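You operate a simulated robot arm through the tools that you are given. There is no shell and no other tool.

Carry out the task below with a simulated robot arm. There is one attempt and no reset: what you move stays moved.

JOB
Heat the sealer to 170 C, set the dwell to 4 seconds and seal both trays in the drawer.
Fine: press Start once the display shows the heat; afterwards turn the heat off and pull the tool drawer out; the other trays stay as they are.
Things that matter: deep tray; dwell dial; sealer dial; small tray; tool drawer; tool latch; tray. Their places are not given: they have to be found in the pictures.

It is judged by the outcome, as a careful person would: the job done as asked, and still so three seconds after it is handed in. It fails if anything else is knocked over, pushed out of place, dropped, spilled or broken. A push-on lid holds only when it is set on centred and level and pressed home; a screw cap is set on level and turned clockwise until tight.

ROBOT AND FRAMES
A 7-joint arm with a three-finger gripper, fixed in place. Base frame: the origin is at the foot of the arm, x ahead of it, y to its left, z up; the work surface is at about z = 950. Lengths are in mm, angles in rad, forces in N, time in s.
Its first joint turns from -2.897 to 2.897 rad. Payload 2.69 kg.
The TCP is the grasp point between the finger pads, 30 mm short of the fingertips. In the tool frame z runs along the fingers and y along their closing line. The gripper opens to 128 mm. The gripper's body begins 117 mm behind the TCP.
Orientation is told as [roll, pitch, yaw] about the base's x, y, z axes, in that order, counted from this pose: with the fingers straight down and closing along the base's y, the tool's x points along the base's -x, its y along +y and its z along -z.

CONTROLS
- The arm moves only by the tool move_arm. Its arguments are lists of equal length, an entry for each row: "dp": the shift along the tool's x, y, z in mm, a list of three; "rot": the turn, a rotation vector about the tool's x, y, z in rad, a list of three; "fingers": the gripper command, from -1 (fully open) to 1 (shut), values between in proportion. In form: {"dp": [[dx, dy, dz], ...], "rot": [[rx, ry, rz], ...], "fingers": [fingers, ...]}. A call has 1 to 20 rows; each row is the pose to reach, as a shift and turn from the pose commanded when the call began, along the tool's axes at that moment. A row lasts 0.2 s, in which the tool goes at most 50 mm and 0.15 rad; a call with a longer step from one row to the next is refused whole, and so is a gripper value outside its range. A pose out of reach is approached as far as the arm can. The call stops where the force on the tool passes 90 N (or 10 N more than at its start, if that is more) or the arm is blocked; 0.2 s more then pass. The fingers move at their own pace and stop on an object; they squeeze with about 31 N. The grip force told is the motor's: it shows also when the fingers shut on nothing. Time passes only in rows, and 0.2 s behind the last, so rows that repeat a pose let the fingers close. It gives the time, the measured TCP pose, the force on the tool (base axes), the opening and the grip force at its end, in the units of the frame above (readings bear some noise), with the torque about the TCP (base axes, N m) and any sound that the robot's microphone picked up, and new pictures: "views" is both (left out), scene, wrist or none.
- Cameras (640 x 400 px; columns grow to the right, rows downward): "scene" is fixed at [39.9, -496.5, 1526]; the picture's right is [0.75, -0.67, 0.00], its down [-0.27, -0.30, -0.92] and it looks along [0.61, 0.68, -0.40] (base axes); focal length 328 px, centre (320, 200). "wrist" rides on the gripper at [58, 54, -131] in the tool frame; the picture's right is [-0.68, 0.74, 0.00], its down [-0.62, -0.57, -0.55] and it looks along [-0.40, -0.37, 0.84] (tool axes); focal length 234 px, centre (320, 200).
- slide_trunk(by): slides the trunk up (or, below 0, down) by that many mm; the arm rides with it, the base frame stays. It gives what a move gives, with no picture.
- point_at(camera, pixels): for up to 12 pixels [column, row] of the newest picture of that camera ("zoom" is the newest enlarged one), the place [x, y, z] in the base frame of the surface seen there, good to about 3 mm, but the place of the scene camera against the robot may be out by one fixed shift of up to 18 mm in any direction. It takes no simulated time.
- close_up(camera, box): a new picture of the part [left, top, right, bottom] of that camera's present view, enlarged. It takes no simulated time.
- finish_job(): hands the job in; it is judged then, once.

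Open the gripper and draw the arm clear of the work before you hand the job in, unless the task says otherwise.

The tools are called after ">>>" as name(argument=value, ...) on one line, values as JSON. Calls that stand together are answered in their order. move_arm: Moves the arm, as the interface text tells. Its arguments: {"type":"object","properties":{"dp":{"type":"array","items":{"type":"array","items":{"type":"number"}}},"rot":{"type":"array","items":{"type":"array","items":{"type":"number"}}},"fingers":{"type":"array","items":{"type":"number"}},"views":{"type":"string","enum":["both","scene","wrist","none"]}},"required":["dp","rot","fingers"]} The other tools are called the same way: slide_trunk (by) slides the trunk up or down; point_at (camera, pixels) gives the place of the surface under pixels of a picture; close_up (camera, box) takes an enlarged picture of a part of a camera's view; finish_job () hands the job in.

At the start:

```text
t: 0.0
tcp_pos: [689.2, 307.1, 1235.2]
tool_rot: [0.001, -0.001, 0.0]
contact_force: [0.3, -0.3, 0.4]
torque: [-0.03, 0.01, 0.0]
width: 128.0
gripper_force: 0.3
trunk travel left (down, up): [-150.0, 200.0]
```

scene: 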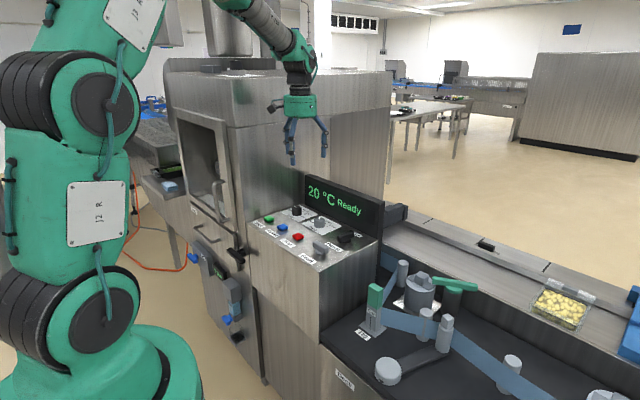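
wrist: 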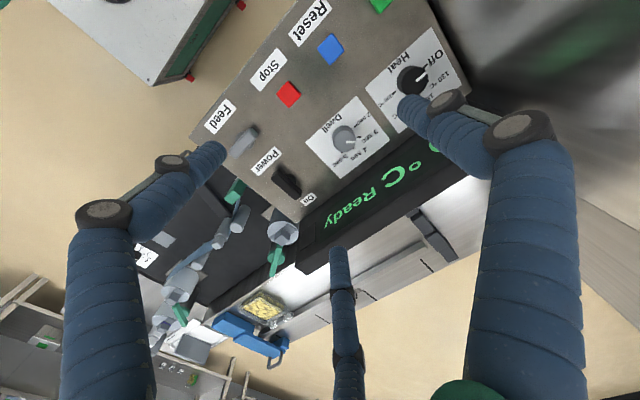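

The scene shows a control panel (around pixels 250-380, 200-270) with the display "20 °C Ready". I take close-ups of the panel, the machine's door and the drawers.

>>> close_up(camera="scene", box=[240, 170, 400, 270])

>>> close_up(camera="wrist", box=[190, 0, 480, 230])

>>> close_up(camera="scene", box=[120, 60, 300, 400])

>>> close_up(camera="scene", box=[320, 240, 640, 400])

```text
4.00 times, centred on (320, 220) of scene
```

zoom: 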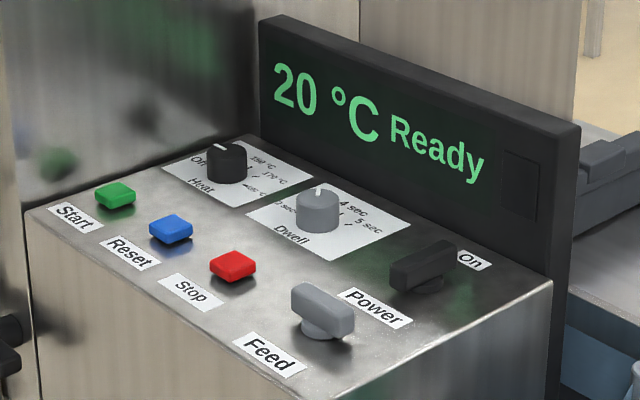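

```text
1.74 times, centred on (335, 115) of wrist
```

zoom: 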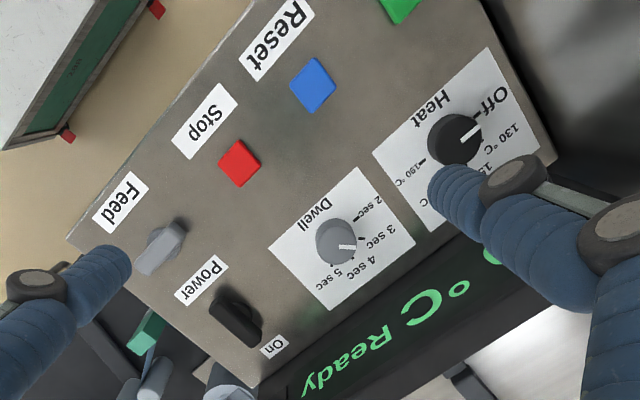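

```text
1.18 times, centred on (210, 230) of scene
```

zoom: 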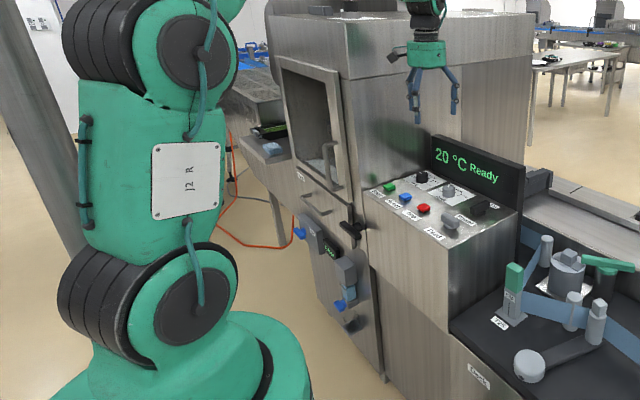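

```text
2.00 times, centred on (480, 320) of scene
```

zoom: 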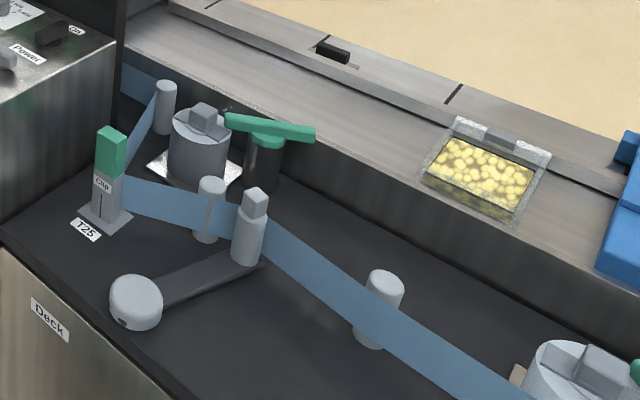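

I look closer at the machine front (door, drawer, latches) at roughly columns 160-270, rows 180-360.

>>> close_up(camera="scene", box=[160, 220, 280, 370])

>>> close_up(camera="scene", box=[130, 100, 260, 230])

>>> close_up(camera="scene", box=[180, 220, 260, 270])

>>> close_up(camera="scene", box=[180, 260, 276, 320])

>>> close_up(camera="scene", box=[130, 140, 210, 190])

```text
2.67 times, centred on (220, 295) of scene
```

zoom: 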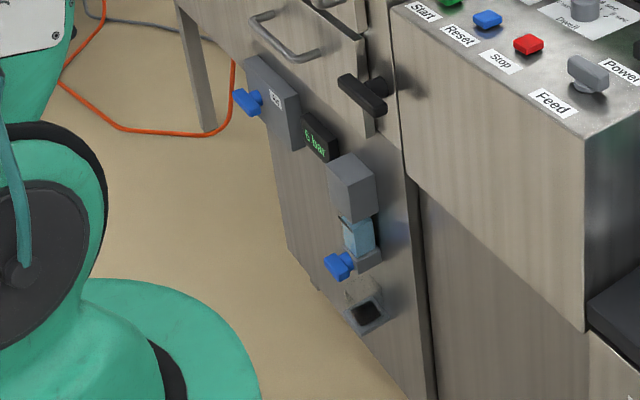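

```text
3.08 times, centred on (195, 165) of scene
```

zoom: 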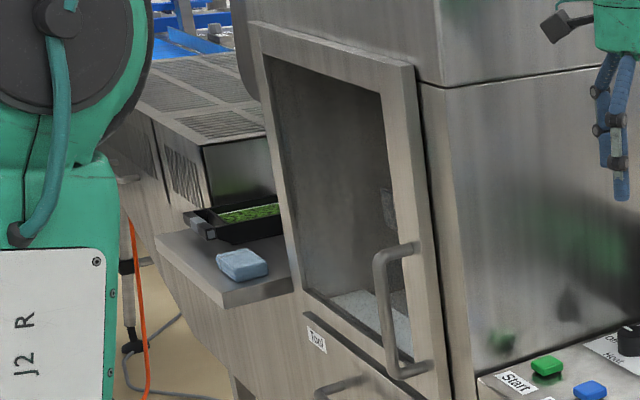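

```text
8.00 times, centred on (220, 245) of scene
```

zoom: 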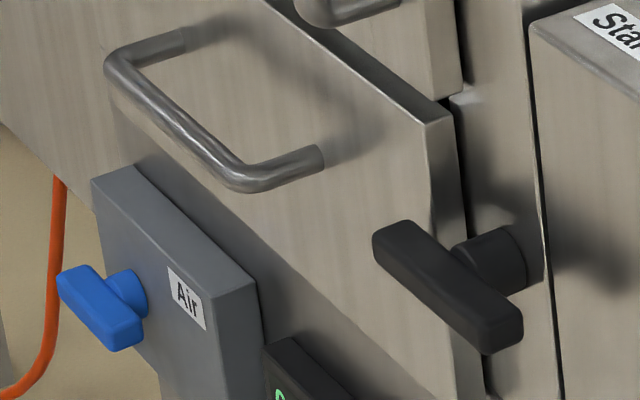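

```text
6.67 times, centred on (228, 290) of scene
```

zoom: 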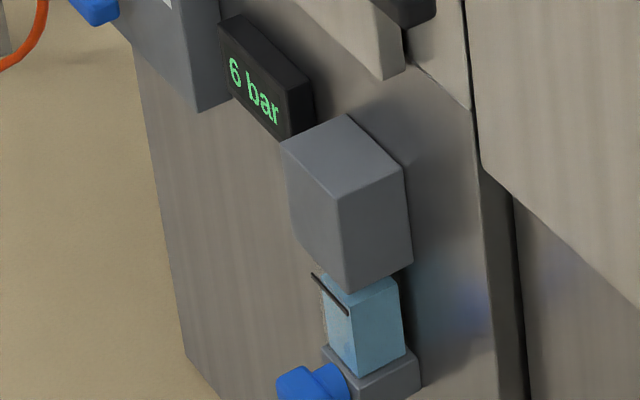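

```text
8.00 times, centred on (170, 165) of scene
```

zoom: 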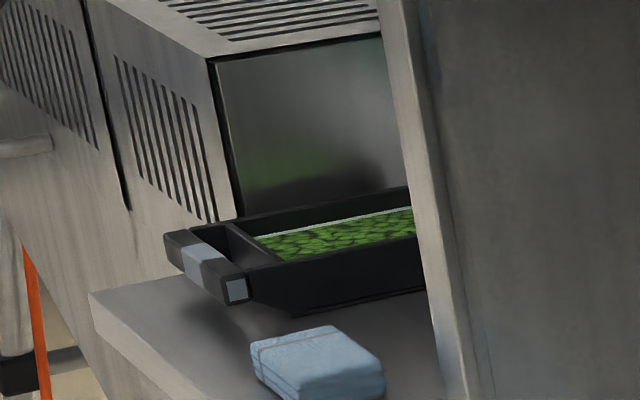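

Now I read positions of the key items: start button, heat and dwell dials, power switch, feed, latch, drawer handle and door handle.

>>> point_at(camera="scene", pixels=[[269, 218], [283, 227], [299, 237], [297, 208], [319, 222], [347, 237], [320, 247], [238, 257], [203, 240], [214, 243], [211, 195], [194, 257]])

>>> point_at(camera="wrist", pixels=[[330, 49], [289, 94], [345, 137], [413, 79], [244, 142], [287, 180], [376, 3]])

>>> point_at(camera="scene", pixels=[[235, 240], [170, 165], [160, 168], [180, 187], [210, 190], [240, 175], [192, 120], [205, 205], [230, 270], [215, 225], [560, 310], [280, 305]])

```text
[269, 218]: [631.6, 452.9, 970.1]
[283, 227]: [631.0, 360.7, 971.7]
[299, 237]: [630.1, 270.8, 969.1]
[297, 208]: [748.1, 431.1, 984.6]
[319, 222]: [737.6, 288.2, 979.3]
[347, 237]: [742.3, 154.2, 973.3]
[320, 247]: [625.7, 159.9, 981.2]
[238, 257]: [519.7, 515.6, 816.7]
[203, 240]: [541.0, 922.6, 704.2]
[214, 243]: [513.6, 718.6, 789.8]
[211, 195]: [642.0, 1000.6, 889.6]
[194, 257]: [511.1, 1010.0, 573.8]
```

```text
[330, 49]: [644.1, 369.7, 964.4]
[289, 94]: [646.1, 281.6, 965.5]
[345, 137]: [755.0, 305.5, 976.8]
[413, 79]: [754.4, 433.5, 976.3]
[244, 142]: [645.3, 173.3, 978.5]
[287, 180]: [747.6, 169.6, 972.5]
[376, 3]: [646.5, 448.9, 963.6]
```

```text
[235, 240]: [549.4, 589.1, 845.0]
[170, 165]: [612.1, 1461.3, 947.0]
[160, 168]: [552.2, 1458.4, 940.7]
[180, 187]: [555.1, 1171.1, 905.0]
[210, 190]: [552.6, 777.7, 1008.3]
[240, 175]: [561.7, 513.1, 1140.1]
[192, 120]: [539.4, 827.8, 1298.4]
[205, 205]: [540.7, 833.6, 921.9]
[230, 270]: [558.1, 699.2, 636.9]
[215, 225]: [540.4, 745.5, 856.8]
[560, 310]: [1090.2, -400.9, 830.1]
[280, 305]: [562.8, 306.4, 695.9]
```

Zooming on the label below the window and what is visible inside the window.

>>> close_up(camera="scene", box=[180, 190, 228, 220])

>>> close_up(camera="scene", box=[200, 160, 264, 200])

>>> close_up(camera="wrist", box=[340, 20, 460, 140])

>>> close_up(camera="scene", box=[280, 195, 350, 245])

>>> close_up(camera="scene", box=[192, 300, 256, 350])

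>>> close_up(camera="scene", box=[560, 270, 640, 400])

```text
13.33 times, centred on (204, 205) of scene
```

zoom: 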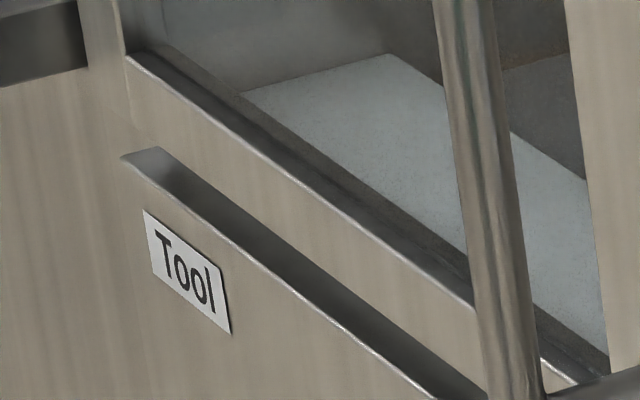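

```text
10.00 times, centred on (232, 180) of scene
```

zoom: 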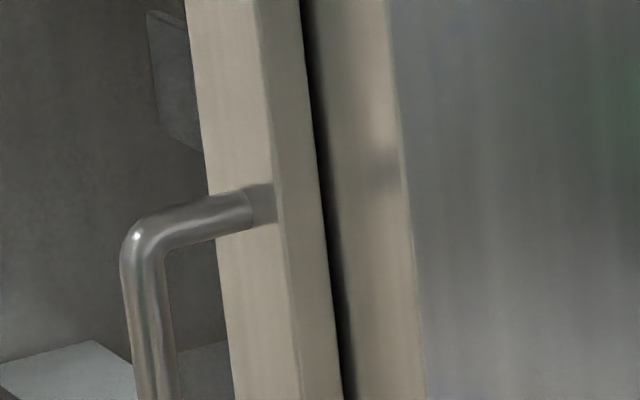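

```text
3.33 times, centred on (400, 80) of wrist
```

zoom: 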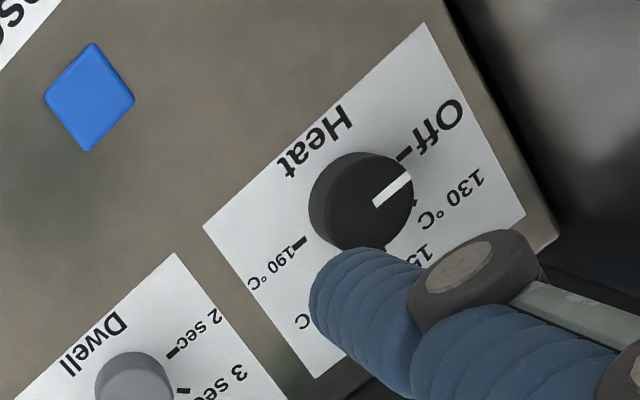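

```text
8.00 times, centred on (315, 220) of scene
```

zoom: 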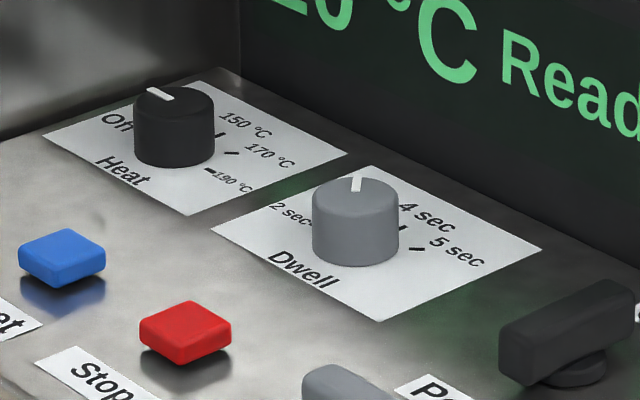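

```text
8.00 times, centred on (224, 325) of scene
```

zoom: 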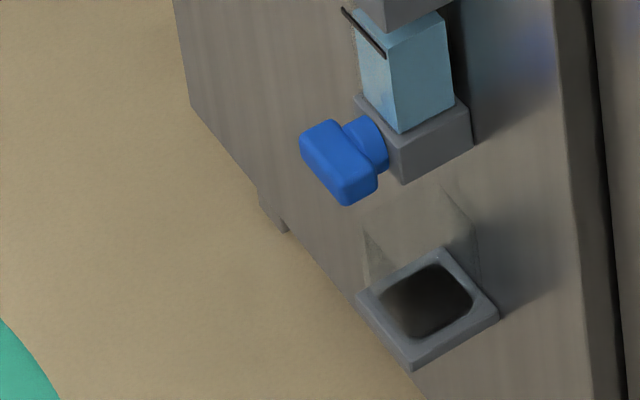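

```text
3.08 times, centred on (600, 335) of scene
```

zoom: 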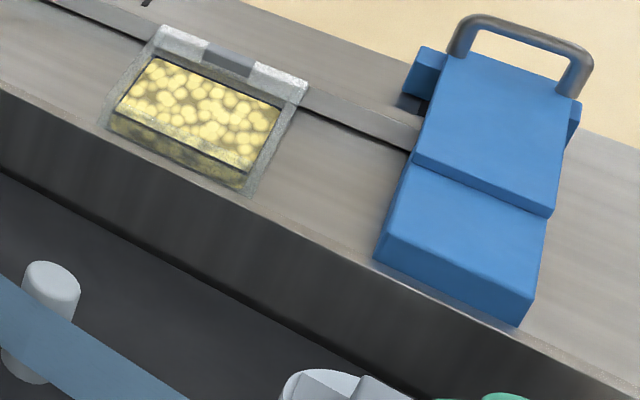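

I measure the display panel's extents, to plan clearance around the dials.

>>> point_at(camera="scene", pixels=[[307, 176], [308, 200], [380, 203], [375, 240], [384, 202], [345, 190], [345, 219], [378, 243], [252, 222], [318, 268], [303, 203]])

>>> point_at(camera="wrist", pixels=[[447, 170], [350, 230], [320, 185], [395, 205], [443, 40], [190, 138]])

```text
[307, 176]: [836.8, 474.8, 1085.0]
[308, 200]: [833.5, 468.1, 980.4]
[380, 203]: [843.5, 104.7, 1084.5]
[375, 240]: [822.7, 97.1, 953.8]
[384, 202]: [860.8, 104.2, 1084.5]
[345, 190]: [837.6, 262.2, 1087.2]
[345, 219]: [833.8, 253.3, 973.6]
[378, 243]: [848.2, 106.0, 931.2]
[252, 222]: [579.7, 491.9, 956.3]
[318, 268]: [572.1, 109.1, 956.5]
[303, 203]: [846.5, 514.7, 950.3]
```

```text
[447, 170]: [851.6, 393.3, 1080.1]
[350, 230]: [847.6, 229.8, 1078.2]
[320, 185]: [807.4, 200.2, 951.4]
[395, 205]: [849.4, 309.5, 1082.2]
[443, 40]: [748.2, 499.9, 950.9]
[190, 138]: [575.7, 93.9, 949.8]
```

Display face is at x≈848 (top z≈1080), and the panel top at z≈950. I move the tool over the dials and turn it about +90° yaw, so the camera faces away from the machine wall and I can see the dial scales.

>>> move_arm(dp=[[-4, 5, 7], [-8, 10, 14], [-13, 16, 21], [-17, 21, 28], [-21, 26, 35], [-26, 31, 42], [-30, 37, 49], [-34, 42, 57], [-38, 47, 64], [-43, 52, 71], [-47, 58, 78], [-51, 63, 85]], rot=[[0, 0, -0.131], [0, 0, -0.262], [0, 0, -0.393], [0, 0, -0.524], [0, 0, -0.654], [0, 0, -0.785], [0, 0, -0.916], [0, 0, -1.047], [0, 0, -1.178], [0, 0, -1.309], [0, 0, -1.44], [0, 0, -1.571]], fingers=[-1, -1, -1, -1, -1, -1, -1, -1, -1, -1, -1, -1])

```text
t: 2.6
tcp_pos: [740.7, 370.8, 1149.8]
tool_rot: [0.002, 0.001, 1.571]
contact_force: [0.4, -0.2, -0.8]
torque: [-0.01, 0.0, 0.0]
width: 128.0
gripper_force: 0.1
trunk travel left (down, up): [-150.0, 200.0]
```

scene: 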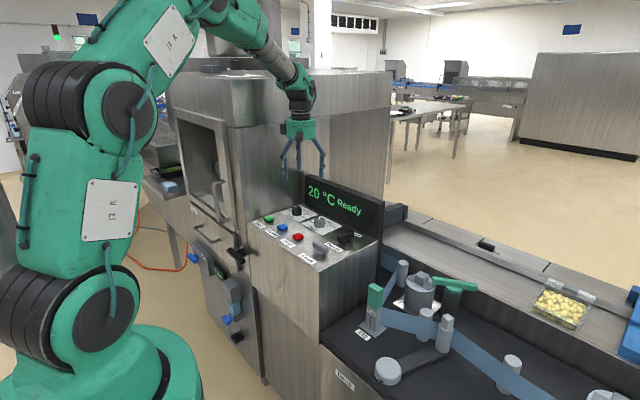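
wrist: 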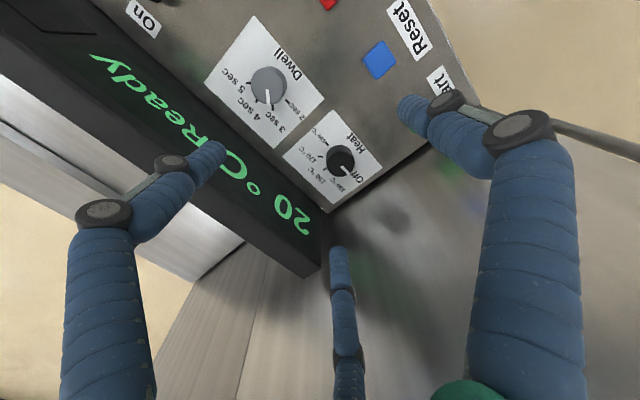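

The dials are visible at (268,85) and (340,158). I zoom in on both, and on the gripper itself, whose fingers look unusual.

>>> close_up(camera="wrist", box=[200, 20, 400, 210])

>>> close_up(camera="scene", box=[260, 90, 350, 190])

>>> point_at(camera="wrist", pixels=[[268, 80], [340, 157], [340, 260], [222, 148], [402, 105], [420, 240], [380, 59], [450, 90]])

```text
2.11 times, centred on (300, 115) of wrist
```

zoom: 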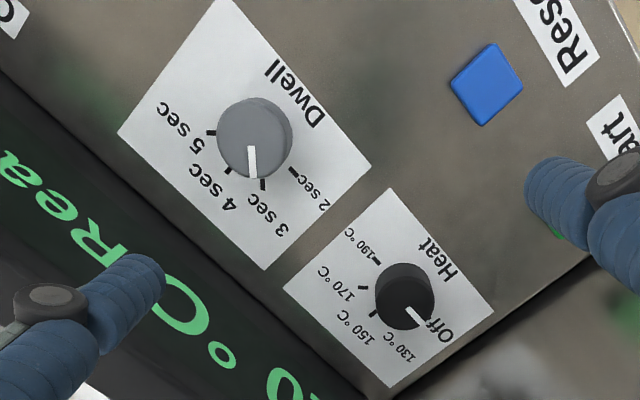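

```text
4.00 times, centred on (305, 140) of scene
```

zoom: 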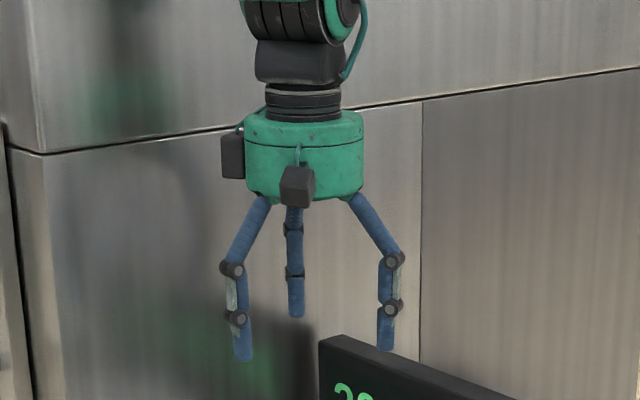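

```text
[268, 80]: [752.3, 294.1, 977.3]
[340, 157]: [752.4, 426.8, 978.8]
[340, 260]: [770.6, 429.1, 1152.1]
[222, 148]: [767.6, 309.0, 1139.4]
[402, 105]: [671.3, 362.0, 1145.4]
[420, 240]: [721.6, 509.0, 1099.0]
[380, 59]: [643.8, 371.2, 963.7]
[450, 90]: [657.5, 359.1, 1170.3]
```

I take tight zooms on the dials and read 3D places of ticks and pointers to get the exact angles.

>>> close_up(camera="wrist", box=[228, 50, 308, 120])

```text
5.71 times, centred on (268, 85) of wrist
```

zoom: 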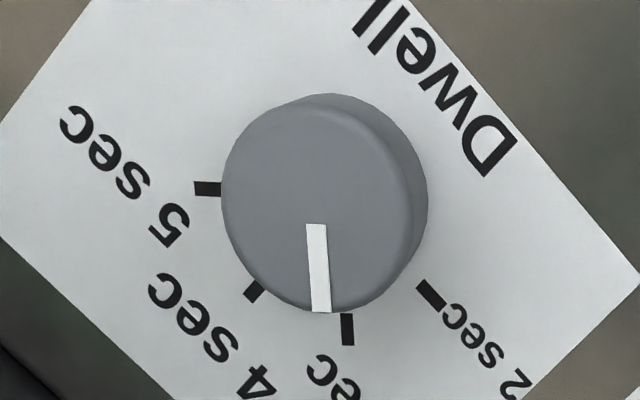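

>>> point_at(camera="zoom", pixels=[[431, 293], [347, 330], [254, 291], [207, 188], [316, 228], [321, 308], [228, 200], [400, 200], [310, 112], [310, 290]])

>>> close_up(camera="wrist", box=[300, 122, 380, 192])

```text
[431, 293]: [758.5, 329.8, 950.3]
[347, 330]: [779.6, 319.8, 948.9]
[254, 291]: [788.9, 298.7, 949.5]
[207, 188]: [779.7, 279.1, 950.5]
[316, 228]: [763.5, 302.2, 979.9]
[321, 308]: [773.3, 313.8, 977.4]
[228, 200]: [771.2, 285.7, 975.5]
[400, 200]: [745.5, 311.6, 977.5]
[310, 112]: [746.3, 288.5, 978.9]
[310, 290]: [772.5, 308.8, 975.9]
```

```text
5.71 times, centred on (340, 157) of wrist
```

zoom: 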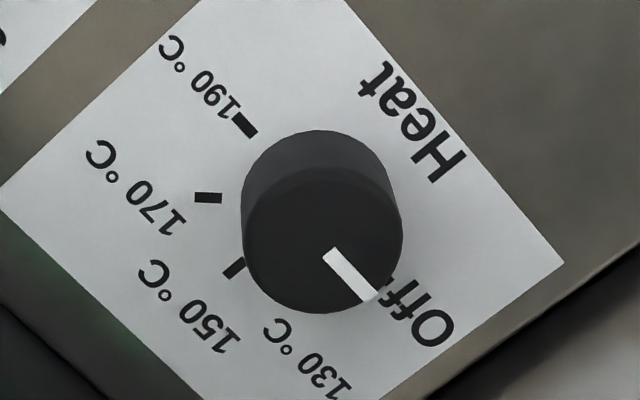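

>>> point_at(camera="zoom", pixels=[[245, 125], [208, 197], [236, 266], [330, 252], [372, 296], [248, 230], [398, 230], [320, 170], [320, 308]])

```text
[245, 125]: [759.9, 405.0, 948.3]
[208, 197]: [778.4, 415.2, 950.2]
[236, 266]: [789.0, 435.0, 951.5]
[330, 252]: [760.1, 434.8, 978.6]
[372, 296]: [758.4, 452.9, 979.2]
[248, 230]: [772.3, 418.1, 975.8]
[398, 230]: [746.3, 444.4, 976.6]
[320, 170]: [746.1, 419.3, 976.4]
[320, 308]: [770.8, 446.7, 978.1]
```

Angles are clear: Dwell centre ≈(758.3, 299.3) with marks at 90/45/0/−45°, pointer at 3 sec (45°); Heat centre ≈(759, 435), Off at 90°, 170 at −45°. I move above the Dwell dial with fingers at about 80 mm.

>>> move_arm(dp=[[24, -6, 25], [48, -12, 50], [71.5, -17.6, 80], [71.5, -17.6, 110], [71.5, -17.6, 125]], rot=[[0, 0, 0], [0, 0, 0], [0, 0, 0], [0, 0, 0], [0, 0, 0]], fingers=[-0.25, -0.25, -0.25, -0.25, -0.25])

```text
t: 3.8
tcp_pos: [758.3, 298.6, 1024.7]
tool_rot: [0.0, 0.0, 1.572]
contact_force: [0.4, 0.2, -0.4]
torque: [-0.06, -0.02, 0.0]
width: 80.1
gripper_force: 0.2
trunk travel left (down, up): [-150.0, 200.0]
```

scene: 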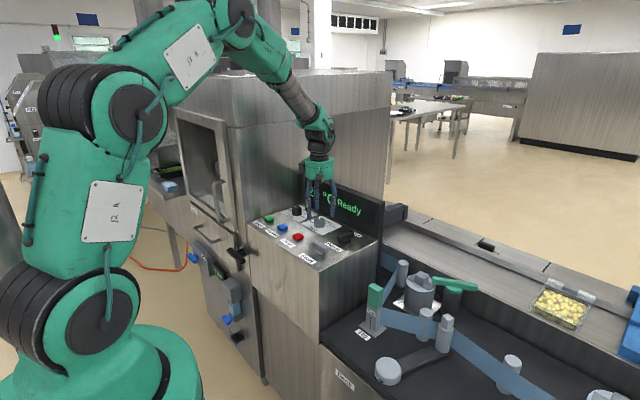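
wrist: 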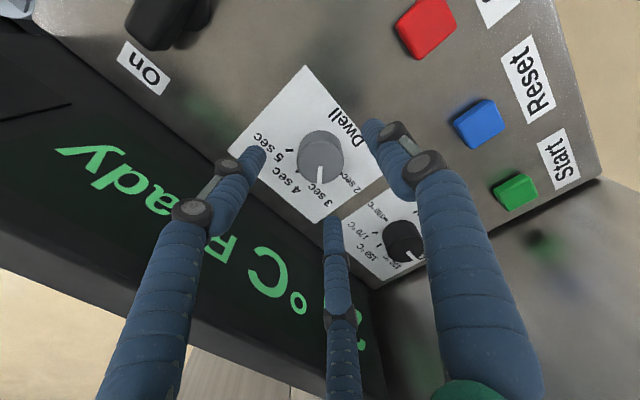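

The fingers straddle the Dwell knob at (318,158). I descend about 40 mm and close on it.

>>> move_arm(dp=[[0, 0, 15], [0, 0, 30], [0, 0, 39], [0, 0, 39], [0, 0, 39], [0, 0, 39]], rot=[[0, 0, 0], [0, 0, 0], [0, 0, 0], [0, 0, 0], [0, 0, 0], [0, 0, 0]], fingers=[-0.25, -0.25, -0.25, 1, 1, 1])

```text
t: 5.2
tcp_pos: [759.9, 299.6, 986.5]
tool_rot: [-0.003, 0.0, 1.57]
contact_force: [12.7, 12.0, -4.4]
torque: [0.61, -0.59, -0.01]
width: 38.7
gripper_force: 45.5
trunk travel left (down, up): [-150.0, 200.0]
```

scene: 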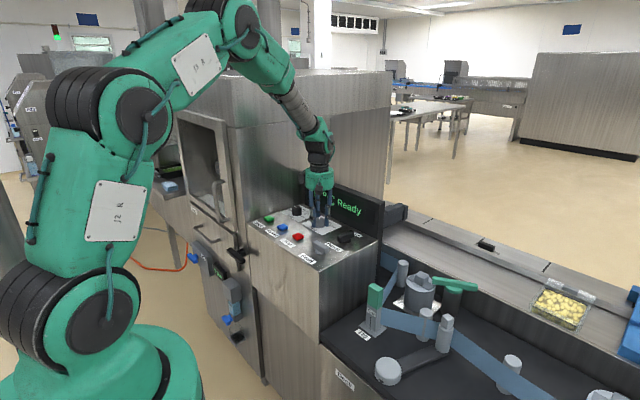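
wrist: 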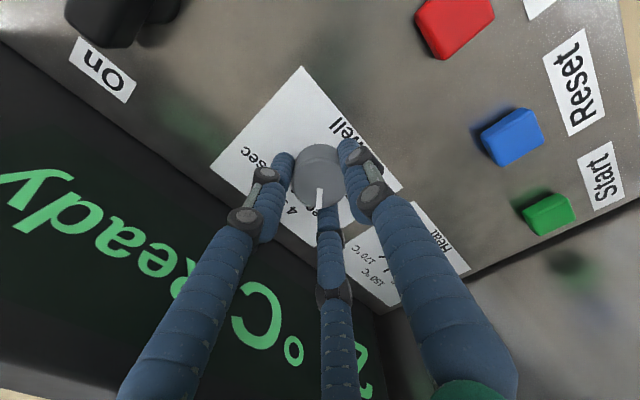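

Knob gripped (width 38.7). I turn it 45° clockwise seen from above (+0.785 about tool z).

>>> move_arm(dp=[[0, -1, 0], [-0.5, -1.5, 0], [-0.5, -1.5, 0], [-0.5, -1.5, 0], [-0.5, -1.5, 0], [-0.5, -1.5, 0], [-0.5, -1.5, 0], [-0.5, -1.5, 0], [-0.5, -1.5, 0]], rot=[[0, 0, 0], [0, 0, 0.1], [0, 0, 0.2], [0, 0, 0.32], [0, 0, 0.44], [0, 0, 0.56], [0, 0, 0.68], [0, 0, 0.785], [0, 0, 0.785]], fingers=[1, 1, 1, 1, 1, 1, 1, 1, 1])

```text
t: 7.2
tcp_pos: [760.0, 301.6, 985.0]
tool_rot: [0.001, -0.001, 0.786]
contact_force: [4.6, 12.8, -2.6]
torque: [0.38, -0.18, 0.0]
width: 38.6
gripper_force: 44.8
trunk travel left (down, up): [-150.0, 200.0]
```

scene: 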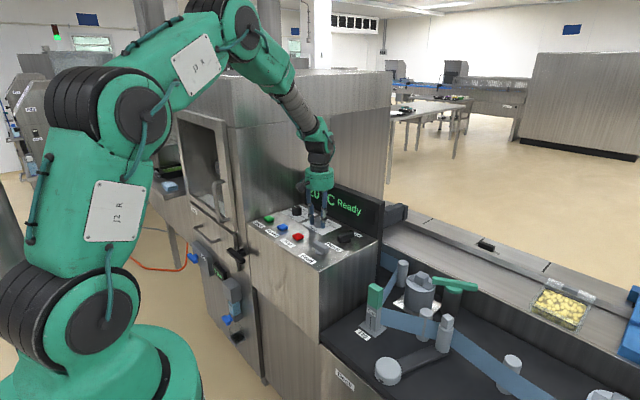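
wrist: 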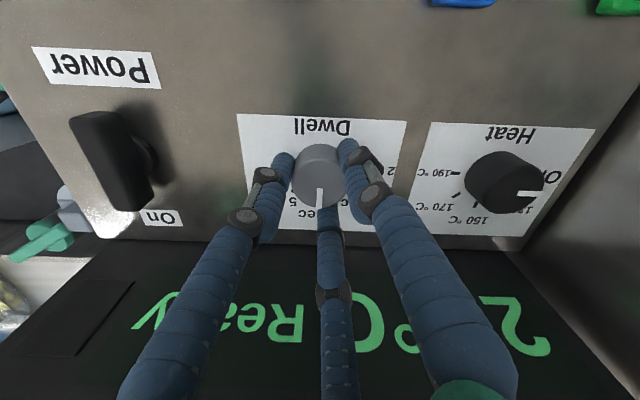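

The knob turned with the tool. I open to 80 mm and lift to check the pointer.

>>> move_arm(dp=[[0, 0, 0], [0, 0, 0], [0, 0, -20], [0, 0, -45], [0, 0, -80], [0, 0, -110]], rot=[[0, 0, 0], [0, 0, 0], [0, 0, 0], [0, 0, 0], [0, 0, 0], [0, 0, 0]], fingers=[-0.25, -0.25, -0.25, -0.25, -0.25, -0.25], views="wrist")

>>> close_up(camera="wrist", box=[240, 60, 420, 180])

```text
t: 8.6
tcp_pos: [760.1, 300.4, 1096.6]
tool_rot: [0.0, -0.003, 0.785]
contact_force: [-0.8, -0.6, 0.2]
torque: [0.04, -0.01, 0.0]
width: 80.0
gripper_force: 0.0
trunk travel left (down, up): [-150.0, 200.0]
```

wrist: 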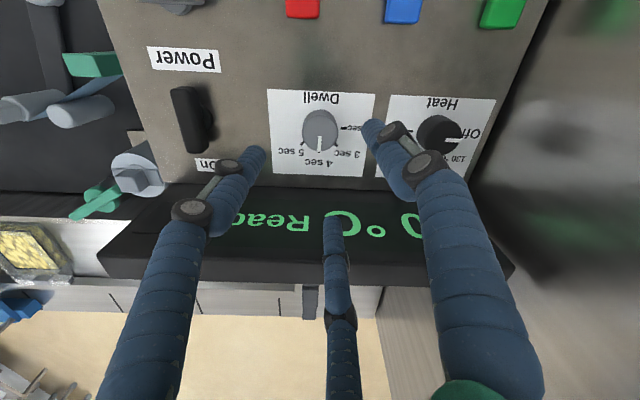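

```text
3.33 times, centred on (330, 120) of wrist
```

zoom: 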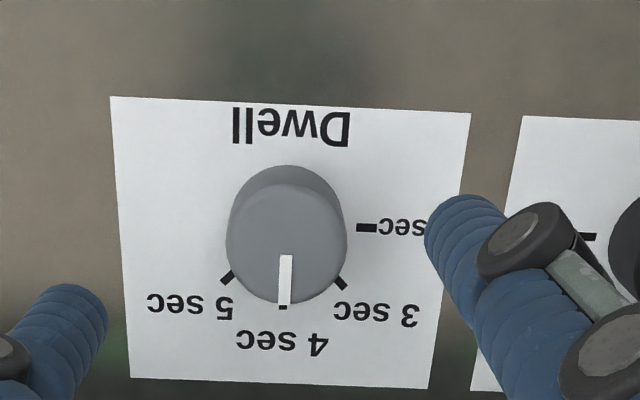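

Dwell points at 4 sec. Next I move over the Heat dial at ≈(759, 435) with yaw ≈100°, so there is room to turn away from the wall.

>>> move_arm(dp=[[-13.5, 13.7, 0], [-27, 27.4, 0], [-40.5, 41.1, 0], [-54, 54.8, 0], [-67.5, 68.5, 20], [-81, 82.2, 35], [-94.4, 95.9, 50], [-94.4, 95.9, 66]], rot=[[0, 0, -0.12], [0, 0, -0.24], [0, 0, -0.36], [0, 0, -0.48], [0, 0, -0.6], [0, 0, -0.72], [0, 0, -0.84], [0, 0, -0.96]], fingers=[-0.25, -0.25, -0.25, -0.25, -0.25, -0.25, -0.25, -0.25])

```text
t: 10.4
tcp_pos: [758.9, 434.0, 1030.0]
tool_rot: [-0.002, 0.0, 1.747]
contact_force: [-0.1, 0.2, 0.5]
torque: [-0.04, 0.0, 0.0]
width: 79.9
gripper_force: 0.0
trunk travel left (down, up): [-150.0, 200.0]
```

scene: 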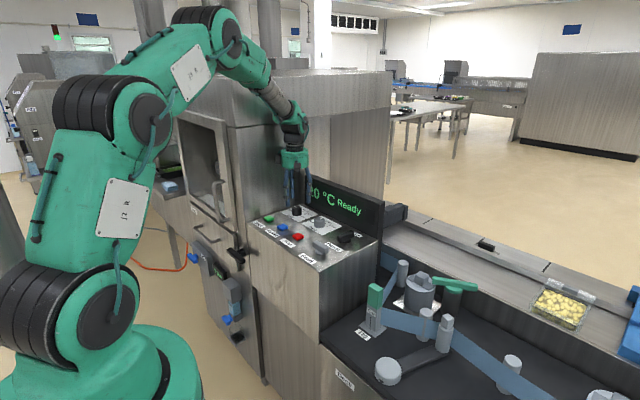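
wrist: 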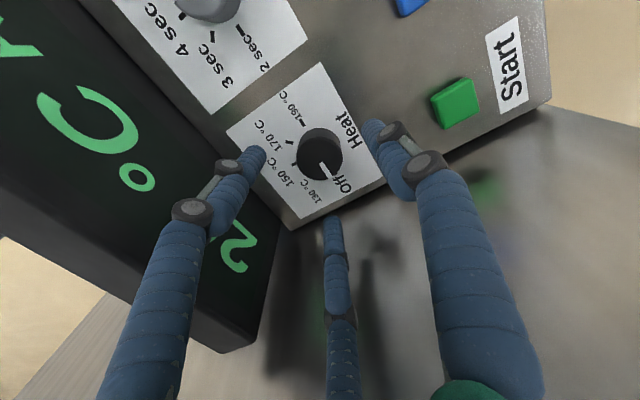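

Fingers straddle the Heat knob at (320,152). I descend, close and turn it by 67.5° clockwise.

>>> move_arm(dp=[[0, 0, 20], [0, 0, 35], [0, 0, 44], [0, 0, 44], [0, 0, 44], [0, 0, 44], [0, 0, 44], [0, 0, 44], [0, 0, 44], [0, 0, 44], [0, 0, 44], [0, 0, 44], [0, 0, 44], [0, 0, 44], [0, 0, 44], [0, 0, 44], [0, 0, 44]], rot=[[0, 0, 0], [0, 0, 0], [0, 0, 0], [0, 0, 0], [0, 0, 0], [0, 0, 0], [0, 0, 0.11], [0, 0, 0.22], [0, 0, 0.34], [0, 0, 0.46], [0, 0, 0.58], [0, 0, 0.7], [0, 0, 0.82], [0, 0, 0.94], [0, 0, 1.06], [0, 0, 1.178], [0, 0, 1.178]], fingers=[-0.25, -0.25, -0.25, 1, 1, 1, 1, 1, 1, 1, 1, 1, 1, 1, 1, 1, 1])

```text
t: 14.0
tcp_pos: [760.8, 436.2, 986.6]
tool_rot: [0.001, 0.0, 0.568]
contact_force: [19.1, 16.8, 6.3]
torque: [0.45, -0.68, -0.01]
width: 38.5
gripper_force: 45.4
trunk travel left (down, up): [-150.0, 200.0]
```

scene: 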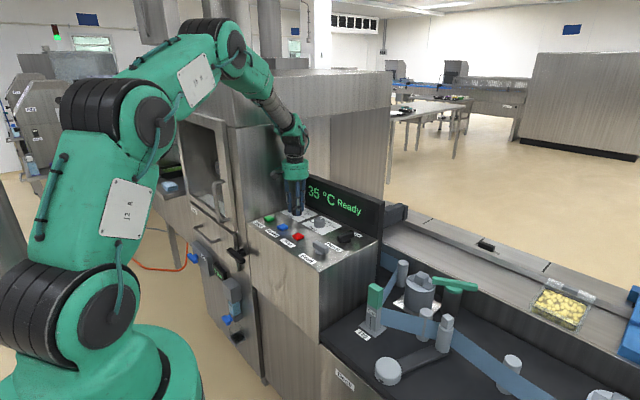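
wrist: 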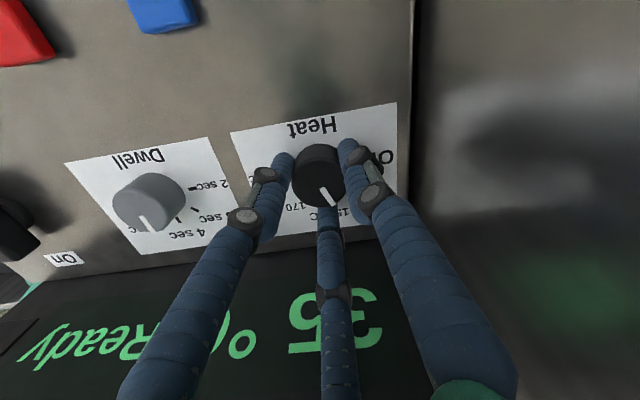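

The display already reads 35 °C. I release, lift, turn the tool back and regrip for the second half of the turn.

>>> move_arm(dp=[[0, 0, 0], [0, 0, 0], [-2, 0.5, -18], [-2, 0.5, -36], [-2, 0.5, -36], [-2, 0.5, -36], [-2, 0.5, -36], [-2, 0.5, -36], [-2, 0.5, -36], [-2, 0.5, -36], [-2, 0.5, -36], [-2, 0.5, -36], [-2, 0.5, -36]], rot=[[0, 0, 0], [0, 0, 0], [0, 0, 0], [0, 0, 0], [0, 0, -0.13], [0, 0, -0.26], [0, 0, -0.39], [0, 0, -0.52], [0, 0, -0.65], [0, 0, -0.78], [0, 0, -0.91], [0, 0, -1.04], [0, 0, -1.178]], fingers=[-0.25, -0.25, -0.25, -0.25, -0.25, -0.25, -0.25, -0.25, -0.25, -0.25, -0.25, -0.25, -0.25])

>>> close_up(camera="wrist", box=[220, 60, 420, 210])

```text
t: 16.8
tcp_pos: [759.9, 436.3, 1022.5]
tool_rot: [0.0, 0.001, 1.751]
contact_force: [-0.3, 0.3, -0.4]
torque: [-0.02, 0.02, -0.02]
width: 80.0
gripper_force: 0.1
trunk travel left (down, up): [-150.0, 200.0]
```

scene: 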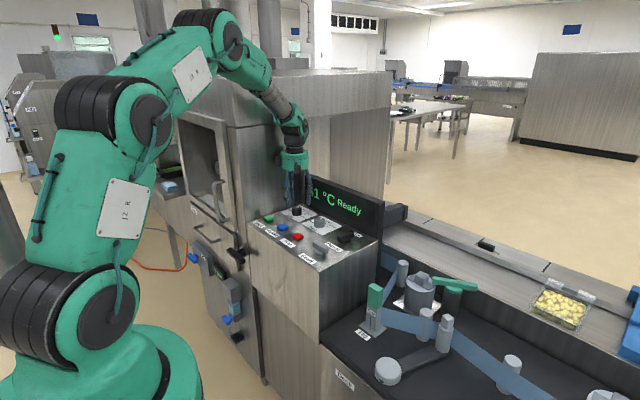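
wrist: 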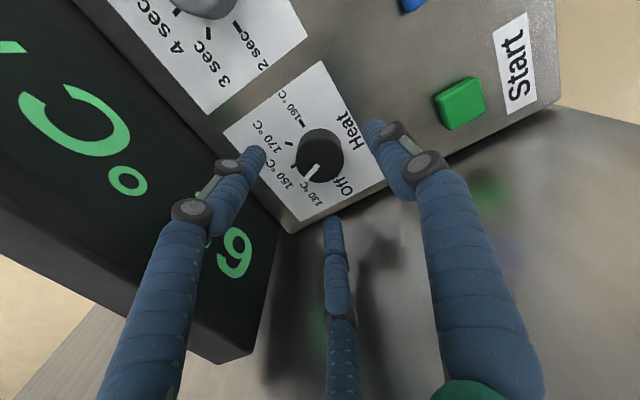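

```text
2.67 times, centred on (320, 135) of wrist
```

zoom: 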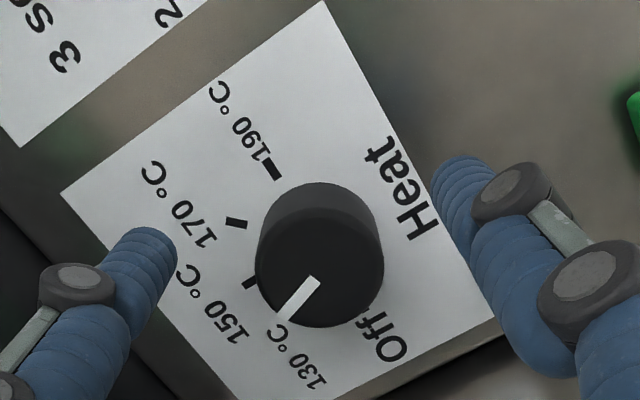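

>>> point_at(camera="zoom", pixels=[[315, 279], [285, 315], [300, 297], [320, 263], [237, 222]])

```text
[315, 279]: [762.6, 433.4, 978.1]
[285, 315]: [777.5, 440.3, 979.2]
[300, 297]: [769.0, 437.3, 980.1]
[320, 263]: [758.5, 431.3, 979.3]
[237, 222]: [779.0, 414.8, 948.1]
```

The pointer sits at about 23°, as turned (no snapping). I regrip and turn another 67.5° to reach −45° (170 °C).

>>> move_arm(dp=[[0, 0, 20], [0, 0, 36.5], [0, 0, 36.5], [0, 0, 36.5], [0, 0, 36.5], [0, 0, 36.5], [0, 0, 36.5], [0, 0, 36.5], [0, 0, 36.5], [0, 0, 36.5], [0, 0, 36.5], [0, 0, 36.5], [0, 0, 36.5], [0, 0, 36.5], [0, 0, 36.5], [0, 0, 36.5]], rot=[[0, 0, 0], [0, 0, 0], [0, 0, 0], [0, 0, 0], [0, 0, 0], [0, 0, 0.11], [0, 0, 0.22], [0, 0, 0.34], [0, 0, 0.46], [0, 0, 0.58], [0, 0, 0.7], [0, 0, 0.82], [0, 0, 0.94], [0, 0, 1.06], [0, 0, 1.178], [0, 0, 1.178]], fingers=[-0.25, -0.25, 1, 1, 1, 1, 1, 1, 1, 1, 1, 1, 1, 1, 1, 1], views="wrist")

>>> move_arm(dp=[[0, 0, 0], [0, 0, 0], [0, 0, -20], [0, 0, -50], [0, 0, -90], [0, 0, -130]], rot=[[0, 0, 0], [0, 0, 0], [0, 0, 0], [0, 0, 0], [0, 0, 0], [0, 0, 0]], fingers=[-0.25, -0.25, -0.25, -0.25, -0.25, -0.25])

>>> close_up(camera="wrist", box=[220, 60, 420, 210])

```text
t: 20.2
tcp_pos: [760.9, 435.4, 984.6]
tool_rot: [-0.001, 0.002, 0.569]
contact_force: [-6.9, -12.0, -12.7]
torque: [-0.42, 0.21, 0.02]
width: 38.7
gripper_force: 44.2
trunk travel left (down, up): [-150.0, 200.0]
```

wrist: 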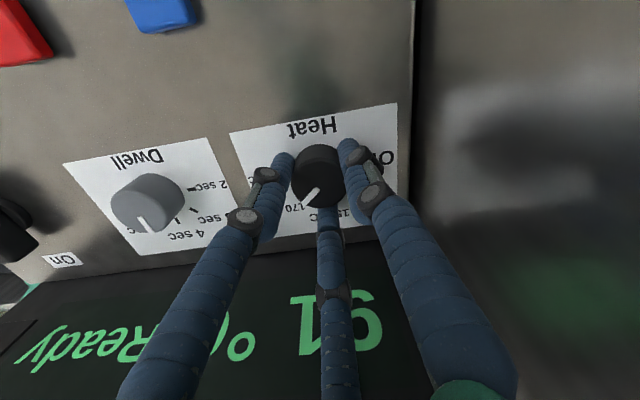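

```text
t: 21.6
tcp_pos: [759.4, 436.0, 1116.4]
tool_rot: [0.002, 0.001, 0.568]
contact_force: [0.2, 0.2, -0.3]
torque: [-0.01, 0.03, 0.01]
width: 80.1
gripper_force: 0.2
trunk travel left (down, up): [-150.0, 200.0]
```

scene: 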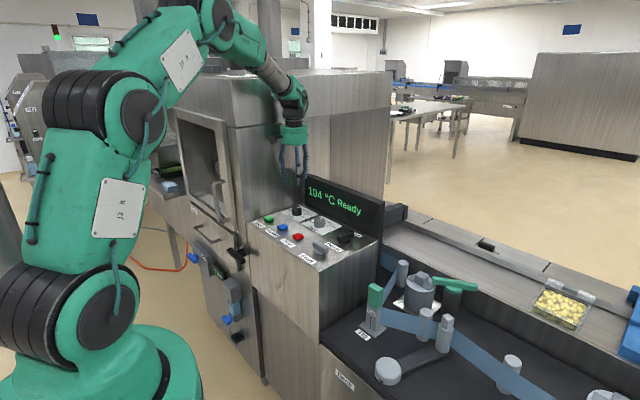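
wrist: 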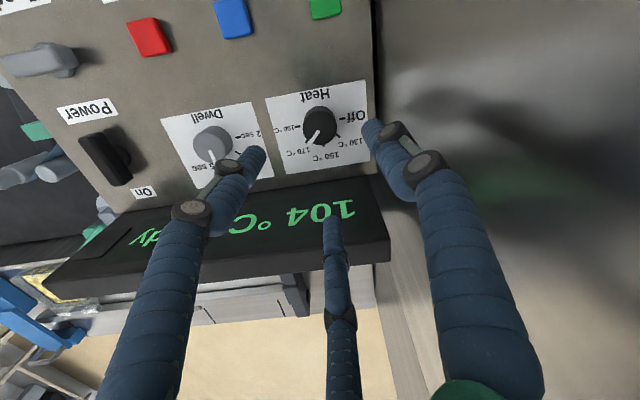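

```text
2.67 times, centred on (320, 135) of wrist
```

zoom: 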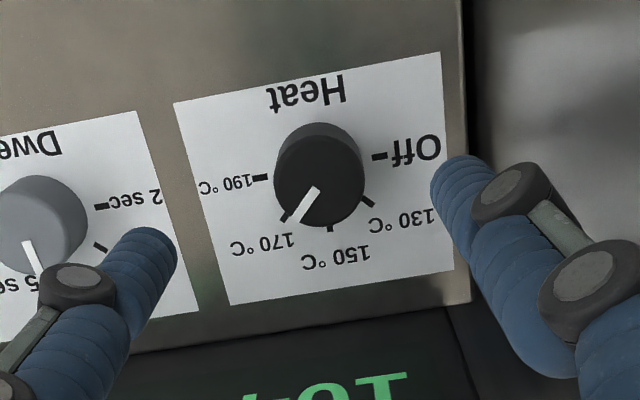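

>>> close_up(camera="wrist", box=[290, 95, 350, 150])

>>> close_up(camera="scene", box=[200, 185, 280, 265])

```text
7.27 times, centred on (320, 122) of wrist
```

zoom: 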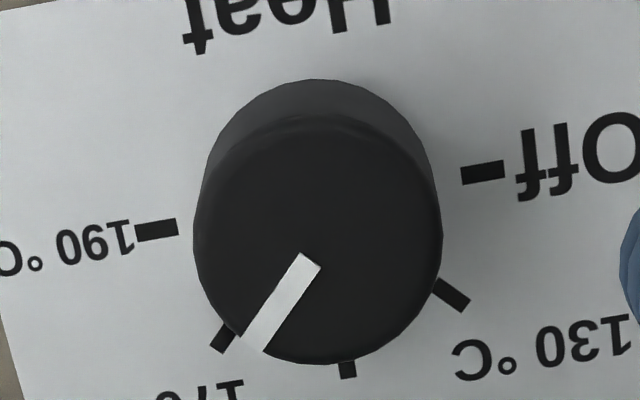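

```text
5.00 times, centred on (240, 225) of scene
```

zoom: 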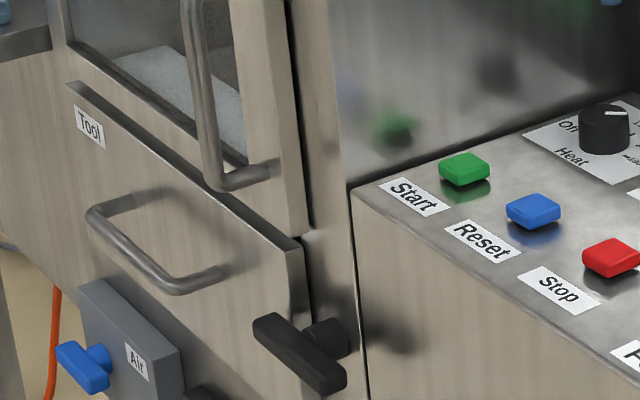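

Heat points at 170, display is climbing (104). While it heats I move back and turn the tool horizontal to look at the drawer and latch with the wrist camera.

>>> move_arm(dp=[[42, 9, -5], [84, 17, -10], [125, 26, -15], [167, 35, -20], [209, 44, -25], [250, 52, -30], [292, 61, -34], [292, 61, -34], [292, 61, -34], [292, 61, -34], [292, 61, -34], [292, 61, -34], [292, 61, -34], [292, 61, -34], [292, 61, -34], [292, 61, -34], [292, 61, -34], [292, 61, -34]], rot=[[0, 0, 0], [0, 0, 0], [0, 0, 0], [0, 0, 0.143], [0, 0, 0.285], [0, 0, 0.428], [0, 0, 0.57], [0, 0, 0.713], [0, 0, 0.856], [0, 0, 0.998], [0, 0, 1.141], [0, 0, 1.283], [0, 0, 1.426], [0, 0, 1.569], [0, 0, 1.711], [0, 0, 1.854], [0, 0, 1.996], [0, 0, 2.139]], fingers=[-0.25, -0.25, -0.25, -0.25, -0.25, -0.25, -0.25, -0.25, -0.25, -0.25, -0.25, -0.25, -0.25, -0.25, -0.25, -0.25, -0.25, -0.25])

```text
t: 25.4
tcp_pos: [481.2, 330.0, 1150.0]
tool_rot: [-0.001, -0.001, -1.575]
contact_force: [-0.9, 1.0, -0.2]
torque: [-0.01, -0.01, -0.01]
width: 80.2
gripper_force: 0.3
trunk travel left (down, up): [-150.0, 200.0]
```

scene: 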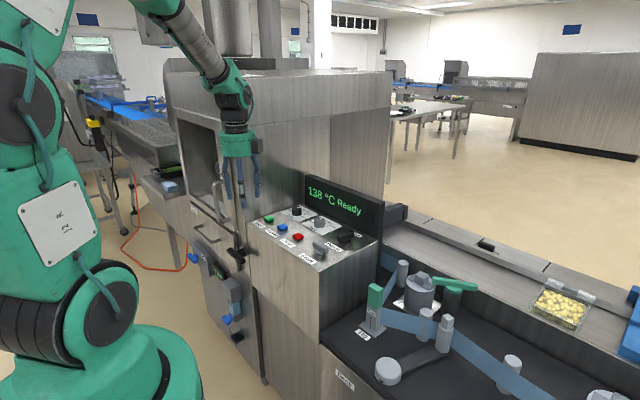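
wrist: 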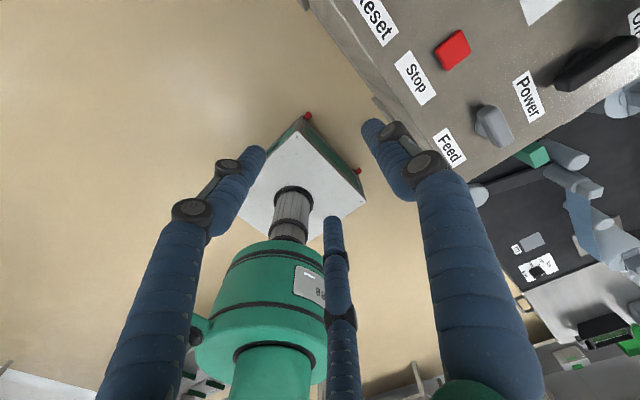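

Now I tilt the tool to point along +x and move in front of the latch area (still about 100 mm clear of it).

>>> move_arm(dp=[[12, -5, 12], [25, -10, 25], [38, -15, 38], [50, -20, 50], [62, -26, 62], [75, -31, 75], [88, -36, 88], [100, -41, 100], [112, -46, 112], [125, -51, 125], [138, -56, 138], [150, -61, 150]], rot=[[-0.131, 0, 0], [-0.262, 0, 0], [-0.393, 0, 0], [-0.524, 0, 0], [-0.654, 0, 0], [-0.785, 0, 0], [-0.916, 0, 0], [-1.047, 0, 0], [-1.178, 0, 0], [-1.309, 0, 0], [-1.44, 0, 0], [-1.571, 0, 0]], fingers=[-0.25, -0.25, -0.25, -0.25, -0.25, -0.25, -0.25, -0.25, -0.25, -0.25, -0.25, -0.25])

```text
t: 28.0
tcp_pos: [538.8, 467.9, 1314.1]
tool_rot: [1.148, -0.217, -1.443]
contact_force: [0.1, 2.2, -8.5]
torque: [-0.16, -1.08, -0.35]
width: 80.3
gripper_force: 0.1
out of reach, approached as far as the arm can: row 4, 5, 6, 7, 8, 9, 10, 11, 12
trunk travel left (down, up): [-150.0, 200.0]
```

scene: 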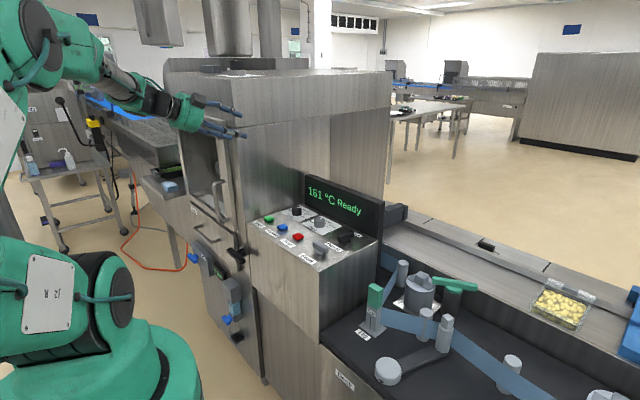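
wrist: 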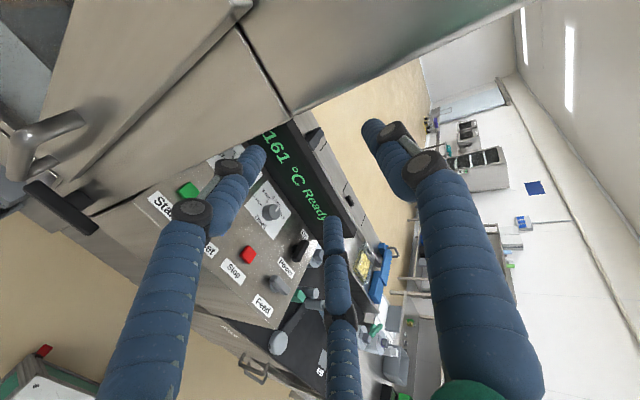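

The full 90° tilt is out of reach here (arm stopped at tilt ≈66° and z≈1314). I back off along the tool axis and reduce the tilt.

>>> move_arm(dp=[[0, 0, -25], [0, 0, -50], [0, 0, -60], [0, 0, -60], [0, 0, -60], [0, 0, -60], [0, 0, -60], [0, 0, -60]], rot=[[0, 0, 0], [0, 0, 0], [0.13, 0, 0], [0.26, 0, 0], [0.39, 0, 0], [0.52, 0, 0], [0.65, 0, 0], [0.785, 0, 0]], fingers=[-0.25, -0.25, -0.25, -0.25, -0.25, -0.25, -0.25, -0.25])

```text
t: 29.8
tcp_pos: [481.5, 459.7, 1342.8]
tool_rot: [0.363, -0.21, -1.446]
contact_force: [-0.1, -0.6, -1.0]
torque: [-0.03, -0.02, 0.01]
width: 79.9
gripper_force: 0.0
trunk travel left (down, up): [-150.0, 200.0]
```

scene: 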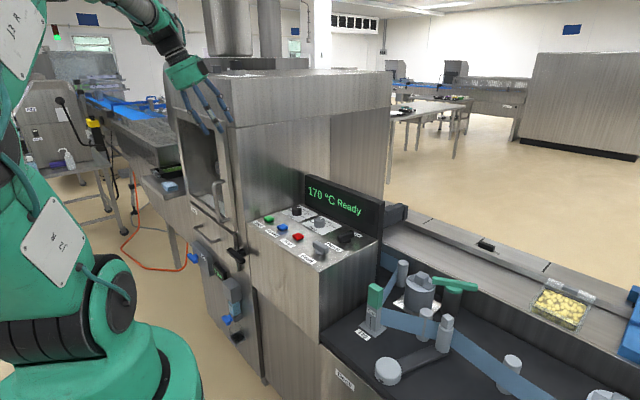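
wrist: 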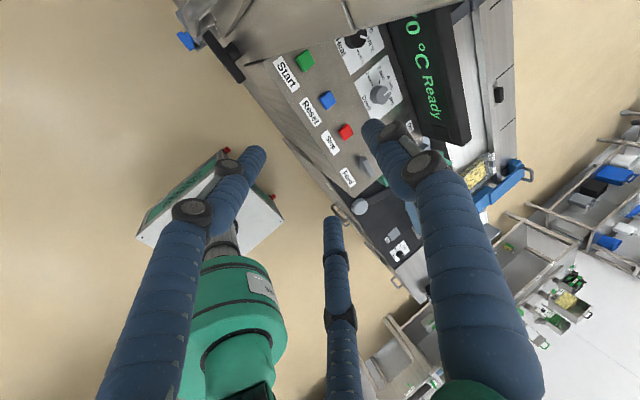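

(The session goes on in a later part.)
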